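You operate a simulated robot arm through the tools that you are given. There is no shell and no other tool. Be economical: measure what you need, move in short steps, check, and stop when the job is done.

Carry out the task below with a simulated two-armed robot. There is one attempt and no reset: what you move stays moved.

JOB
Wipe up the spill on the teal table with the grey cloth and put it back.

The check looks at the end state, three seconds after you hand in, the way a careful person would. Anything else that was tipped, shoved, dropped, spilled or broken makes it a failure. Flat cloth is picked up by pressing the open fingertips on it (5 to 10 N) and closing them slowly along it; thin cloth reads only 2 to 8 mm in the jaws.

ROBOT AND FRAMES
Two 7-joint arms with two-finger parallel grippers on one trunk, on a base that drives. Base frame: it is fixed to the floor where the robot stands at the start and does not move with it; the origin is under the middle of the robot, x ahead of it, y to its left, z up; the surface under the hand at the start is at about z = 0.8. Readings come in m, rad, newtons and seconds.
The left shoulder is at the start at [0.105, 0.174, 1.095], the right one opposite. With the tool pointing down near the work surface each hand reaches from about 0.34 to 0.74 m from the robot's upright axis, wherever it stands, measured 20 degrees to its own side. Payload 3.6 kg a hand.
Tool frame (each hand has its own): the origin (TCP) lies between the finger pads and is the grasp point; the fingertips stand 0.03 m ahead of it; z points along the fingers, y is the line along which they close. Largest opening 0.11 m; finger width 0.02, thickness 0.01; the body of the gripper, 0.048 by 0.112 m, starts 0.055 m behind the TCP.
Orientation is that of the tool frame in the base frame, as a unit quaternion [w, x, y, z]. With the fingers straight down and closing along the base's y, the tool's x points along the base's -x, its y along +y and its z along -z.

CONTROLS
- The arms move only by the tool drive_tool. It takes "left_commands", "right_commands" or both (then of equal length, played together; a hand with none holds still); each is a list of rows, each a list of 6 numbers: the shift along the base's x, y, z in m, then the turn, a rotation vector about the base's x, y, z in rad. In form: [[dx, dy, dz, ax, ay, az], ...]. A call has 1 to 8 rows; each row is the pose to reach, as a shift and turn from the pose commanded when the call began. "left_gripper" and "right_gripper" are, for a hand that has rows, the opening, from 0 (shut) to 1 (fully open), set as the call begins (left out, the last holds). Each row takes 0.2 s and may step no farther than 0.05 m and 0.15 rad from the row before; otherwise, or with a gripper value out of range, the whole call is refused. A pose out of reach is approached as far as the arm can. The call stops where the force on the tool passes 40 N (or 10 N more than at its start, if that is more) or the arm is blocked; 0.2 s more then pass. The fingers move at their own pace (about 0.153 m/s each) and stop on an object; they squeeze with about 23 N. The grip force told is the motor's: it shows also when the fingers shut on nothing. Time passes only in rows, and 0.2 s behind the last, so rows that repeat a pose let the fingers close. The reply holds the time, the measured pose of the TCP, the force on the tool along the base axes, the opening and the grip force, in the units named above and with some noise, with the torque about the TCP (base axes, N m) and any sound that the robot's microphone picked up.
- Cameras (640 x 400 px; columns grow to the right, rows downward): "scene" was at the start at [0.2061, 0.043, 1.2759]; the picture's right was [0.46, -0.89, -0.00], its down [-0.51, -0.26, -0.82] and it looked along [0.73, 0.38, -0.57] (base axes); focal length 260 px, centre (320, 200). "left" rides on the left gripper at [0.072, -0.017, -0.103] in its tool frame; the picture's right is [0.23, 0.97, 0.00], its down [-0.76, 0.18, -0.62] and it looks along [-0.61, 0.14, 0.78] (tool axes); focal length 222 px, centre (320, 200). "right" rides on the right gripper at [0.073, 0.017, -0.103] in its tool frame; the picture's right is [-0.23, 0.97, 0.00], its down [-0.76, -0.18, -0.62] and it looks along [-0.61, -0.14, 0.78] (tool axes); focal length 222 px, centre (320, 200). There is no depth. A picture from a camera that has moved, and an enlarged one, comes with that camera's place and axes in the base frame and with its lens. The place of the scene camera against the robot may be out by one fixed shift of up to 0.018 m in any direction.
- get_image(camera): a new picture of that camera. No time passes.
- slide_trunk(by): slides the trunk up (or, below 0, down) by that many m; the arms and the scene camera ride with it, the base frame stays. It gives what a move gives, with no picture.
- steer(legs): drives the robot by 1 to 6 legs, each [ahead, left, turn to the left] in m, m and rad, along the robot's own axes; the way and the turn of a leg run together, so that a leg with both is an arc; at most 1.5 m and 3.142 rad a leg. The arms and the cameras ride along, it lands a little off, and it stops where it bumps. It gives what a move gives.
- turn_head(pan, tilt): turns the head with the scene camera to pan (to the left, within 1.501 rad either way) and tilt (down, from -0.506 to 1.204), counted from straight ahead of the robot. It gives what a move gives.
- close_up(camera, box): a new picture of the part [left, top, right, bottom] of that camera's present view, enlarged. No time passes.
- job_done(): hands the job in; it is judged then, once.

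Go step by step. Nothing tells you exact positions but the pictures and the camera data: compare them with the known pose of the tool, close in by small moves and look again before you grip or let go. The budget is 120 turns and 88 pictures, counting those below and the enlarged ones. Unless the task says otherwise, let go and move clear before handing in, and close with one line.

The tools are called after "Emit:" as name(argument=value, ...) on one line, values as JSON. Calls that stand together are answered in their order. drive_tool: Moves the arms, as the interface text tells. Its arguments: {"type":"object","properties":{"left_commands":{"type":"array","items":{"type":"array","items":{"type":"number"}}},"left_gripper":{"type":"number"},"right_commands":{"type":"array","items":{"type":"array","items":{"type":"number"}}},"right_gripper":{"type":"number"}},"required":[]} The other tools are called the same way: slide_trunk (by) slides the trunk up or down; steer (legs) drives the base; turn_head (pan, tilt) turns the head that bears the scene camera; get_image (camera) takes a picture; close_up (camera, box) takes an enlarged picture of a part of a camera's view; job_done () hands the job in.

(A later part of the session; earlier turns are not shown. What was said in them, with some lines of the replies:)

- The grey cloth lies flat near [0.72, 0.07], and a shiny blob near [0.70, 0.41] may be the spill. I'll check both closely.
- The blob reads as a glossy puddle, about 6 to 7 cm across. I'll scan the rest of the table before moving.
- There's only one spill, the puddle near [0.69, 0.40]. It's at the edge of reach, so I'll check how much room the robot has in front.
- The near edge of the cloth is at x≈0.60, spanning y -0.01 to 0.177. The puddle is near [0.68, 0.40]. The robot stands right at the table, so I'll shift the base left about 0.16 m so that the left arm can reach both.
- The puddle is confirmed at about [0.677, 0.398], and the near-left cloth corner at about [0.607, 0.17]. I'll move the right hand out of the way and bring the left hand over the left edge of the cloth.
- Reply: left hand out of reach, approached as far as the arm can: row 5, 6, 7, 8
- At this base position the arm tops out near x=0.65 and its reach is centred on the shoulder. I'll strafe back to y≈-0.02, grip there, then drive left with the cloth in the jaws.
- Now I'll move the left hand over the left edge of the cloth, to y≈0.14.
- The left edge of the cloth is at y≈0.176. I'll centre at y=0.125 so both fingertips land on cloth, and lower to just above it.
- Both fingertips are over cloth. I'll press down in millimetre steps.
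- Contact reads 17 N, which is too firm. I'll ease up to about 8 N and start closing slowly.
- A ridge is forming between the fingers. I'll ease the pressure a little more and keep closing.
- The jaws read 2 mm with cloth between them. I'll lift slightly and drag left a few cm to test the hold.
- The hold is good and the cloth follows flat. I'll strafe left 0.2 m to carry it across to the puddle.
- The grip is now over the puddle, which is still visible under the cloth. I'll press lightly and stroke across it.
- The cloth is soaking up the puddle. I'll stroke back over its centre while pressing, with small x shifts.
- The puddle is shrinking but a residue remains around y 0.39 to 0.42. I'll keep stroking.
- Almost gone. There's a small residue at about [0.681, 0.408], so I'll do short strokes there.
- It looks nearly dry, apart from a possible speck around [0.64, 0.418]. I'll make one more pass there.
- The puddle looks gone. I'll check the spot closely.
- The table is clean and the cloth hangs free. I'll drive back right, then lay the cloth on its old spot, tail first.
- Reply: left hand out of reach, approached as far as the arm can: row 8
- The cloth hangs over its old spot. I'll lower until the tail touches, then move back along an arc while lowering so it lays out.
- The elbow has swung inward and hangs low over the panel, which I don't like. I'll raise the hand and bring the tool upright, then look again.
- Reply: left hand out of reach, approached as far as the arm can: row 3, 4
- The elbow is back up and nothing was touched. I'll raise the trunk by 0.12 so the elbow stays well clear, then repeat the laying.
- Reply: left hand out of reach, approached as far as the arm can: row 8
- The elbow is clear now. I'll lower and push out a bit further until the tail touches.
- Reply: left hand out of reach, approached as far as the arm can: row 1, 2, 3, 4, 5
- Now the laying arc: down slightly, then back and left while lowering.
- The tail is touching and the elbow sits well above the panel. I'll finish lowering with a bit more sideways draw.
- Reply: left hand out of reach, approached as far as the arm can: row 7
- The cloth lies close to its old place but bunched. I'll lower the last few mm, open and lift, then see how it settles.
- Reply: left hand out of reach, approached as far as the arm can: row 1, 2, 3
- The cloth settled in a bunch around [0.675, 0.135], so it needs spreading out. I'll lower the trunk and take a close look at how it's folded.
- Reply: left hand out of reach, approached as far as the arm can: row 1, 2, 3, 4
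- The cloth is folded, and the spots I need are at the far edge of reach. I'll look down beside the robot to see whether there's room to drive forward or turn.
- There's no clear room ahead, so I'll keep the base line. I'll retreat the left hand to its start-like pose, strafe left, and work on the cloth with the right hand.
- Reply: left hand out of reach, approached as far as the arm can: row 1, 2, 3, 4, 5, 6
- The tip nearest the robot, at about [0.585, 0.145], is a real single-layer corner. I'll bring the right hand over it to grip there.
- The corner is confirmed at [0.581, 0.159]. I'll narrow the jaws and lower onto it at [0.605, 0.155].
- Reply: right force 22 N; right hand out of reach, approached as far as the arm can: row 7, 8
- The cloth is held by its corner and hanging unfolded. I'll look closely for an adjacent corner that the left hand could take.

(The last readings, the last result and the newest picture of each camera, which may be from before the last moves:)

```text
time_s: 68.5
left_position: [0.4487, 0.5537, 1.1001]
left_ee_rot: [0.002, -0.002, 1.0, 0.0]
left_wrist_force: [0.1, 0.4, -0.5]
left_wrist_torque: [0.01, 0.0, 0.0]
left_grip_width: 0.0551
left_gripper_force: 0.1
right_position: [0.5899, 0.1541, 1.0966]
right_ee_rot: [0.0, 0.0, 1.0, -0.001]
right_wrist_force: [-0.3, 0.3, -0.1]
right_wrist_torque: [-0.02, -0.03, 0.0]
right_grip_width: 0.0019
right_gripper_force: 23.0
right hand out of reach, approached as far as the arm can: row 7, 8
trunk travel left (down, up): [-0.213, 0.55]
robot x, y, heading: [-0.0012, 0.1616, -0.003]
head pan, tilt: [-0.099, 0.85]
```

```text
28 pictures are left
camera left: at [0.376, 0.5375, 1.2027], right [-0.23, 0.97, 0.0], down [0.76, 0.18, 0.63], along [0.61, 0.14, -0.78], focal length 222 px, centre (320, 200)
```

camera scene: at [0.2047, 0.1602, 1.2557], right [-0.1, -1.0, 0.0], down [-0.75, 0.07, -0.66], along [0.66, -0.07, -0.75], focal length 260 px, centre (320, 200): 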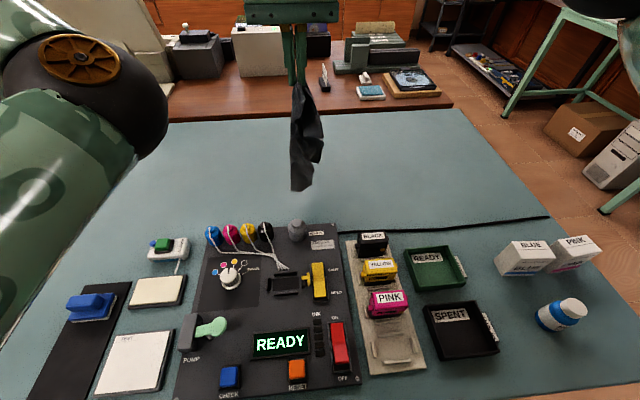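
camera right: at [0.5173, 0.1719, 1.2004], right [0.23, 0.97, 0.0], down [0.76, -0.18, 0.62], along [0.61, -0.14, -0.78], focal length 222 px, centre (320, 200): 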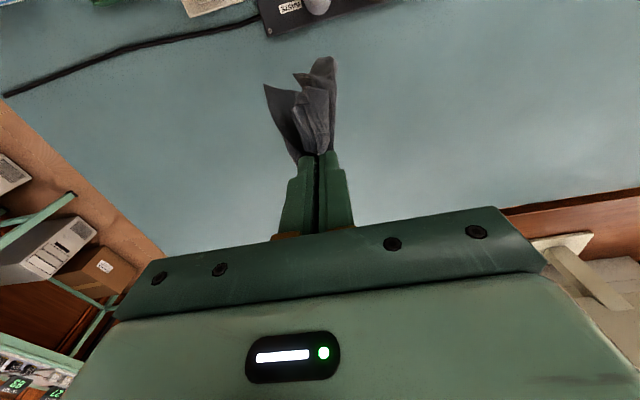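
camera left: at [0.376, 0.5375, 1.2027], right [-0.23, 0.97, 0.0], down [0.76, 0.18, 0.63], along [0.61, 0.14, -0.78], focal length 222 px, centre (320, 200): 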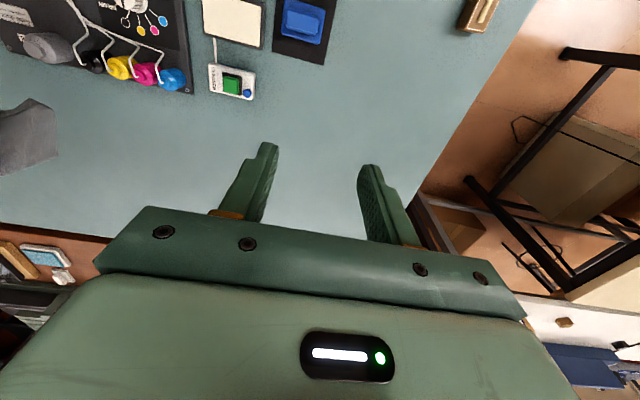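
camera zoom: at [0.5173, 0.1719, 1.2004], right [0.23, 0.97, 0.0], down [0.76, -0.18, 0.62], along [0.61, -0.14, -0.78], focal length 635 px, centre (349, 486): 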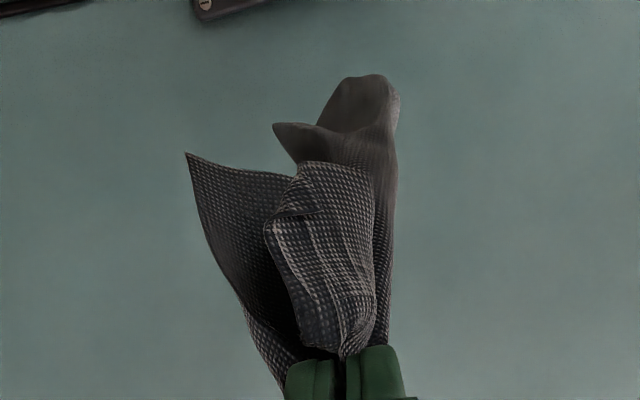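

I'll raise the trunk so the elbow keeps clear, reach forward with a tilted tool, touch the tail down, and draw straight back toward the robot to lay the cloth out along x.

Emit:
slide_trunk(by=0.1)

Emit:
drive_tool(right_commands=[[0.02, -0.01, -0.01, 0, -0.1, 0], [0.045, -0.02, -0.02, 0, -0.2, 0], [0.07, -0.03, -0.03, 0, -0.3, 0], [0.1, -0.04, -0.04, 0, -0.4, 0], [0.13, -0.05, -0.05, 0, -0.5, 0], [0.16, -0.06, -0.06, 0, -0.6, 0], [0.185, -0.07, -0.07, 0, -0.7, 0], [0.2, -0.07, -0.08, 0, -0.75, 0]])

Emit:
get_image(camera="scene")

```text
time_s: 69.9
left_position: [0.4507, 0.5539, 1.1981]
left_ee_rot: [0.002, -0.001, 1.0, 0.001]
left_wrist_force: [0.3, 0.4, -0.1]
left_wrist_torque: [0.0, 0.01, 0.0]
left_grip_width: 0.0552
left_gripper_force: 0.1
right_position: [0.5565, 0.1531, 1.2438]
right_ee_rot: [0.05, 0.003, 0.999, 0.001]
right_wrist_force: [-0.3, 0.0, -0.3]
right_wrist_torque: [0.0, 0.01, -0.03]
right_grip_width: 0.0021
right_gripper_force: 23.0
trunk travel left (down, up): [-0.313, 0.45]
robot x, y, heading: [-0.0007, 0.1661, -0.001]
head pan, tilt: [-0.099, 0.85]
```

```text
time_s: 71.7
left_position: [0.4505, 0.555, 1.1992]
left_ee_rot: [0.002, -0.001, 1.0, -0.001]
left_wrist_force: [0.1, -0.7, 0.6]
left_wrist_torque: [-0.02, 0.02, -0.02]
left_grip_width: 0.0551
left_gripper_force: 0.1
right_position: [0.7565, 0.0831, 1.1654]
right_ee_rot: [0.413, 0.002, 0.911, 0.004]
right_wrist_force: [-1.3, -0.7, -0.5]
right_wrist_torque: [0.0, 0.02, -0.01]
right_grip_width: 0.002
right_gripper_force: 23.0
trunk travel left (down, up): [-0.313, 0.45]
robot x, y, heading: [0.0035, 0.1616, 0.005]
head pan, tilt: [-0.099, 0.85]
```

```text
27 pictures are left
camera scene: at [0.1597, 0.16, 1.3584], right [-0.1, -1.0, 0.0], down [-0.75, 0.07, -0.66], along [0.66, -0.07, -0.75], focal length 260 px, centre (320, 200)
```

scene: 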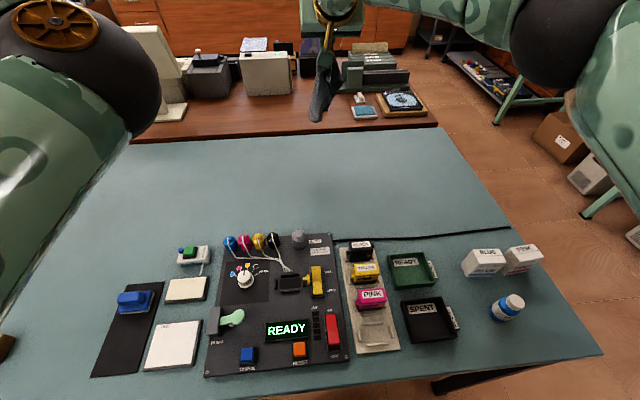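

Emit:
drive_tool(right_commands=[[0.01, 0, -0.03, 0, 0, 0], [0.02, 0, -0.06, 0, 0, 0], [0.03, 0, -0.09, 0, 0, 0], [0.035, 0, -0.12, 0, 0, 0], [0.035, 0, -0.14, 0, 0, 0], [0.035, 0, -0.16, 0, 0, 0]])

Emit:
get_image(camera="scene")

```text
time_s: 73.1
left_position: [0.4504, 0.5521, 1.1981]
left_ee_rot: [0.002, -0.002, 1.0, 0.0]
left_wrist_force: [0.4, -0.9, 0.4]
left_wrist_torque: [0.02, 0.04, 0.02]
left_grip_width: 0.0552
left_gripper_force: 0.0
right_position: [0.7899, 0.0823, 1.0025]
right_ee_rot: [0.412, 0.002, 0.911, 0.004]
right_wrist_force: [0.1, -1.2, -0.6]
right_wrist_torque: [0.03, 0.04, 0.0]
right_grip_width: 0.0018
right_gripper_force: 22.8
trunk travel left (down, up): [-0.313, 0.45]
robot x, y, heading: [-0.0015, 0.1643, 0.006]
head pan, tilt: [-0.099, 0.85]
```

```text
26 pictures are left
camera scene: at [0.1598, 0.1591, 1.3584], right [-0.1, -1.0, 0.0], down [-0.75, 0.07, -0.66], along [0.66, -0.06, -0.75], focal length 260 px, centre (320, 200)
```

scene: 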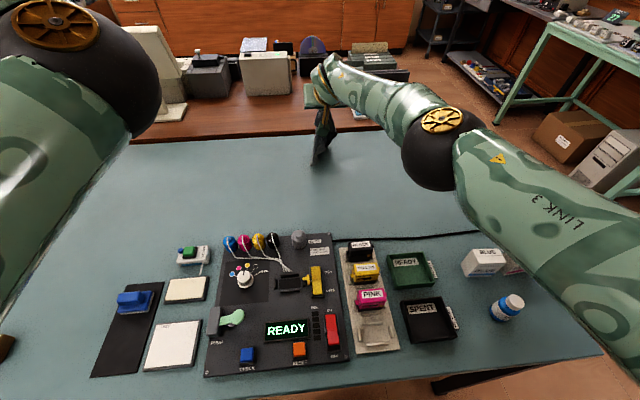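

The reach is good, the elbow is clear, and the tail is on the table at x≈0.81. Now I'll draw back while lowering.

Emit:
drive_tool(right_commands=[[-0.03, 0, -0.005, 0, 0, 0], [-0.06, 0, -0.015, 0, 0, 0], [-0.085, 0, -0.03, 0, 0.05, 0], [-0.105, 0, -0.05, 0, 0.12, 0], [-0.125, 0, -0.075, 0, 0.2, 0], [-0.145, 0, -0.1, 0, 0.3, 0], [-0.16, 0, -0.125, 0, 0.4, 0], [-0.17, 0, -0.145, 0, 0.5, 0]])

Emit:
get_image(camera="scene")

Emit:
get_image(camera="right")

```text
time_s: 74.9
left_position: [0.4505, 0.5534, 1.1986]
left_ee_rot: [0.002, 0.0, 1.0, 0.001]
left_wrist_force: [0.3, 0.1, 0.0]
left_wrist_torque: [-0.01, 0.0, 0.02]
left_grip_width: 0.0552
left_gripper_force: 0.1
right_position: [0.6193, 0.0834, 0.8591]
right_ee_rot: [0.174, 0.002, 0.985, 0.003]
right_wrist_force: [0.1, 0.3, -0.2]
right_wrist_torque: [-0.02, 0.02, -0.01]
right_grip_width: 0.0021
right_gripper_force: 23.0
trunk travel left (down, up): [-0.313, 0.45]
robot x, y, heading: [0.0039, 0.1641, 0.002]
head pan, tilt: [-0.099, 0.85]
```

```text
25 pictures are left
camera scene: at [0.1596, 0.1597, 1.3584], right [-0.1, -1.0, 0.0], down [-0.75, 0.07, -0.66], along [0.66, -0.07, -0.75], focal length 260 px, centre (320, 200)
```

scene: 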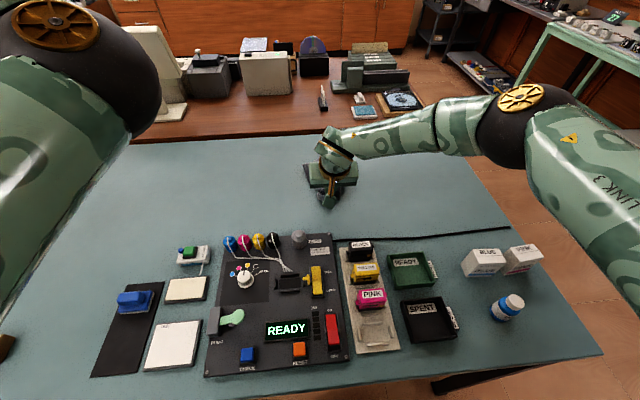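

```text
24 pictures are left
camera right: at [0.5171, 0.1016, 0.9318], right [0.22, 0.97, 0.08], down [0.5, -0.19, 0.84], along [0.84, -0.14, -0.53], focal length 222 px, centre (320, 200)
```

right: 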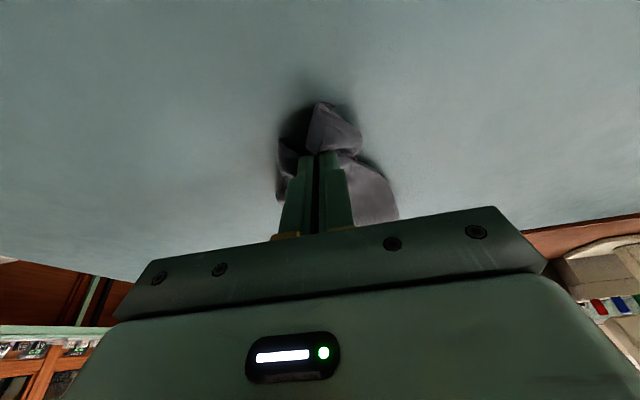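

The cloth is extending forward of the grip. I'll set the end down, release and lift clear.

Emit:
drive_tool(right_commands=[[-0.004, 0, -0.012, 0, 0.05, 0], [-0.006, 0, -0.022, 0, 0.1, 0], [-0.006, 0, -0.022, 0, 0.1, 0]])

Emit:
drive_tool(right_commands=[[0, 0, 0, 0, 0, 0], [0, 0, 0, 0, 0, 0]], right_gripper=0.25)

Emit:
drive_tool(right_commands=[[0, 0, 0.03, 0, 0, 0], [0, 0, 0.07, 0, 0, 0], [-0.02, 0, 0.12, 0, 0.08, 0], [-0.05, 0, 0.17, 0, 0.16, 0], [-0.08, 0, 0.2, 0, 0.24, 0]])

Emit:
get_image(camera="right")

Emit:
close_up(camera="scene", box=[256, 130, 416, 230])

```text
time_s: 75.7
left_position: [0.4505, 0.5532, 1.1985]
left_ee_rot: [0.002, 0.0, 1.0, 0.0]
left_wrist_force: [-0.5, 0.1, -0.1]
left_wrist_torque: [0.0, 0.03, -0.04]
left_grip_width: 0.0548
left_gripper_force: 0.1
right_position: [0.6135, 0.083, 0.8378]
right_ee_rot: [0.125, 0.003, 0.992, 0.002]
right_wrist_force: [0.4, 1.1, 0.4]
right_wrist_torque: [-0.03, 0.0, 0.01]
right_grip_width: 0.0018
right_gripper_force: 22.8
trunk travel left (down, up): [-0.313, 0.45]
robot x, y, heading: [0.0021, 0.1666, 0.001]
head pan, tilt: [-0.099, 0.85]
```

```text
time_s: 76.3
left_position: [0.45, 0.5547, 1.1997]
left_ee_rot: [0.002, 0.0, 1.0, 0.0]
left_wrist_force: [0.9, -0.7, -1.1]
left_wrist_torque: [-0.02, -0.02, 0.01]
left_grip_width: 0.0552
left_gripper_force: 0.0
right_position: [0.6145, 0.0829, 0.8374]
right_ee_rot: [0.124, 0.003, 0.992, 0.002]
right_wrist_force: [-0.7, -0.9, 0.3]
right_wrist_torque: [-0.01, 0.0, 0.03]
right_grip_width: 0.0276
right_gripper_force: 0.1
trunk travel left (down, up): [-0.313, 0.45]
robot x, y, heading: [-0.0015, 0.164, -0.0]
head pan, tilt: [-0.099, 0.85]
```

```text
refused: row 3 steps farther than a row can; nothing moved
```

```text
23 pictures are left
camera right: at [0.519, 0.1012, 0.9198], right [0.23, 0.97, 0.06], down [0.58, -0.19, 0.79], along [0.78, -0.14, -0.61], focal length 222 px, centre (320, 200)
```

right: 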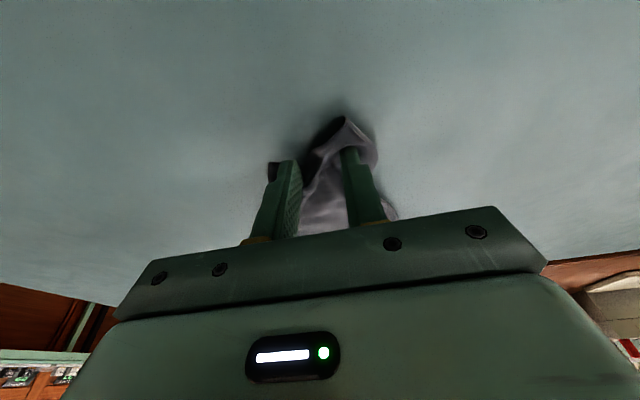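

```text
4.00 times, centred on (336, 180) of scene
camera zoom: at [0.1593, 0.1596, 1.3584], right [-0.1, -1.0, 0.0], down [-0.75, 0.07, -0.66], along [0.66, -0.07, -0.75], focal length 1041 px, centre (256, 280)
```

zoom: 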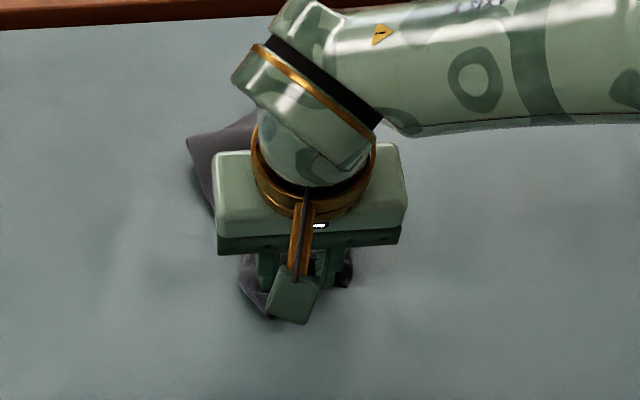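

One retreat row stepped too far and the call was refused, so I'll lift in smaller steps.

Emit:
drive_tool(right_commands=[[0, 0, 0.03, 0, 0, 0], [0, 0, 0.07, 0, 0, 0], [-0.02, -0.01, 0.11, 0, 0.05, 0], [-0.04, -0.03, 0.14, 0, 0.1, 0], [-0.06, -0.05, 0.17, 0, 0.15, 0], [-0.08, -0.08, 0.19, 0, 0.2, 0], [-0.1, -0.11, 0.2, 0, 0.24, 0]])

Emit:
get_image(camera="right")

Emit:
close_up(camera="scene", box=[256, 130, 416, 230])

```text
time_s: 77.9
left_position: [0.4493, 0.5523, 1.1994]
left_ee_rot: [0.003, 0.0, 1.0, 0.0]
left_wrist_force: [-1.0, 0.9, 0.3]
left_wrist_torque: [0.0, -0.02, 0.01]
left_grip_width: 0.055
left_gripper_force: 0.1
right_position: [0.5142, -0.0268, 1.0376]
right_ee_rot: [0.005, 0.002, 1.0, 0.002]
right_wrist_force: [-0.9, -0.4, -0.7]
right_wrist_torque: [0.0, -0.02, 0.01]
right_grip_width: 0.0274
right_gripper_force: 0.0
trunk travel left (down, up): [-0.313, 0.45]
robot x, y, heading: [0.0015, 0.1652, -0.004]
head pan, tilt: [-0.099, 0.85]
```

```text
21 pictures are left
camera right: at [0.44, -0.0101, 1.1399], right [0.23, 0.97, 0.01], down [0.75, -0.19, 0.63], along [0.61, -0.14, -0.78], focal length 222 px, centre (320, 200)
```

right: 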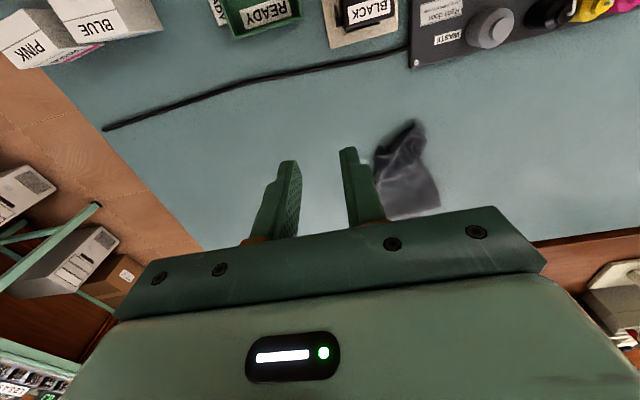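

```text
4.00 times, centred on (336, 180) of scene
camera zoom: at [0.1586, 0.1587, 1.3585], right [-0.1, -1.0, 0.0], down [-0.75, 0.07, -0.66], along [0.66, -0.06, -0.75], focal length 1041 px, centre (256, 280)
```

zoom: 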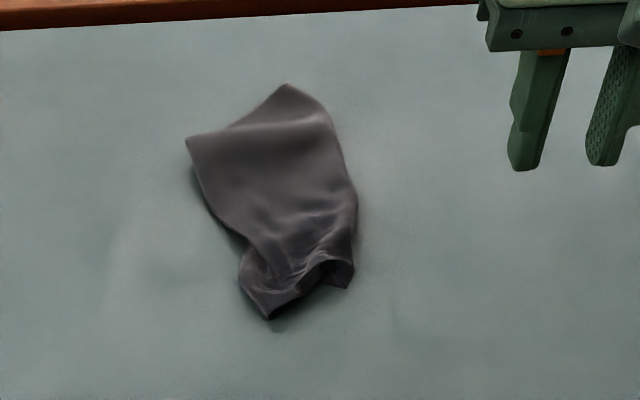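

The cloth now lies spread lengthwise over x 0.60 to 0.85, centred at about [0.71, 0.08], on its original spot. I'll verify the spill area and the rest of the table.

Emit:
turn_head(pan=0.35, tilt=0.8)

Emit:
get_image(camera="scene")

Emit:
get_image(camera="left")

```text
time_s: 78.8
left_position: [0.45, 0.5535, 1.1983]
left_ee_rot: [0.002, 0.0, 1.0, 0.0]
left_wrist_force: [-0.1, 0.1, 0.8]
left_wrist_torque: [0.01, -0.04, 0.0]
left_grip_width: 0.0548
left_gripper_force: 0.0
right_position: [0.5147, -0.0272, 1.0364]
right_ee_rot: [0.006, 0.003, 1.0, 0.001]
right_wrist_force: [0.1, -0.4, 0.1]
right_wrist_torque: [0.03, 0.02, 0.0]
right_grip_width: 0.0275
right_gripper_force: 0.0
trunk travel left (down, up): [-0.313, 0.45]
robot x, y, heading: [0.0013, 0.1687, -0.0]
head pan, tilt: [0.351, 0.799]
```

```text
19 pictures are left
camera scene: at [0.1571, 0.1948, 1.3625], right [0.34, -0.94, 0.0], down [-0.67, -0.25, -0.7], along [0.65, 0.24, -0.72], focal length 260 px, centre (320, 200)
```

scene: 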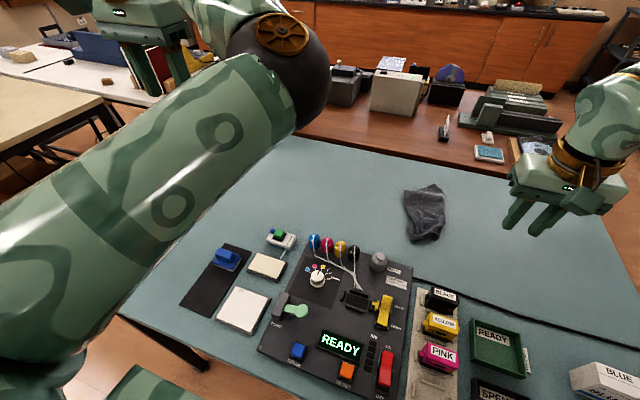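

```text
18 pictures are left
camera left: at [0.3769, 0.5368, 1.3025], right [-0.23, 0.97, 0.0], down [0.76, 0.18, 0.63], along [0.61, 0.14, -0.78], focal length 222 px, centre (320, 200)
```

left: 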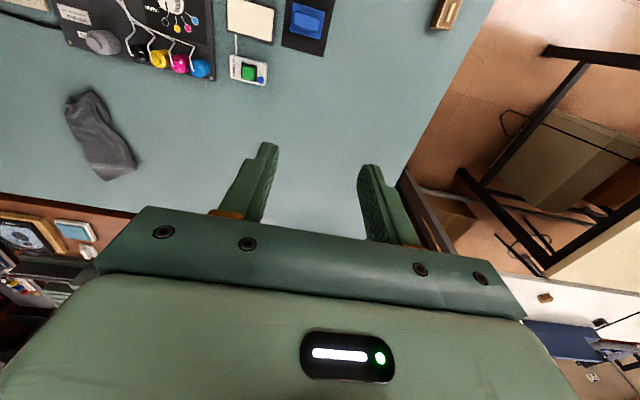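

Emit:
close_up(camera="scene", box=[255, 155, 375, 230])

Emit:
close_up(camera="scene", box=[180, 210, 440, 390])

```text
5.33 times, centred on (315, 192) of scene
camera zoom: at [0.1571, 0.1948, 1.3625], right [0.34, -0.94, 0.0], down [-0.67, -0.25, -0.7], along [0.65, 0.24, -0.72], focal length 1388 px, centre (347, 240)
```

zoom: 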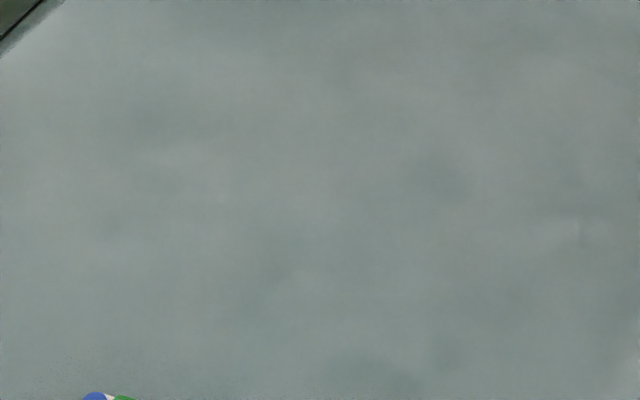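

```text
2.22 times, centred on (310, 300) of scene
camera zoom: at [0.1571, 0.1948, 1.3625], right [0.34, -0.94, 0.0], down [-0.67, -0.25, -0.7], along [0.65, 0.24, -0.72], focal length 578 px, centre (342, -22)
```

zoom: 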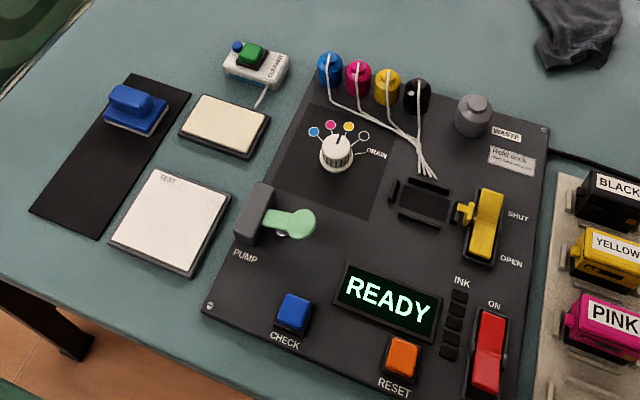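

The spill spot is dry, the cloth is back on its original place, nothing else has moved and both hands are clear, so I'm handing in.

Emit:
job_done()

```text
The job is handed in.
```

I wiped up the spill and put the grey cloth back on its original spot, about 2 cm off centre; it isn't fully flat and covers roughly 60–70% of the area it did before.
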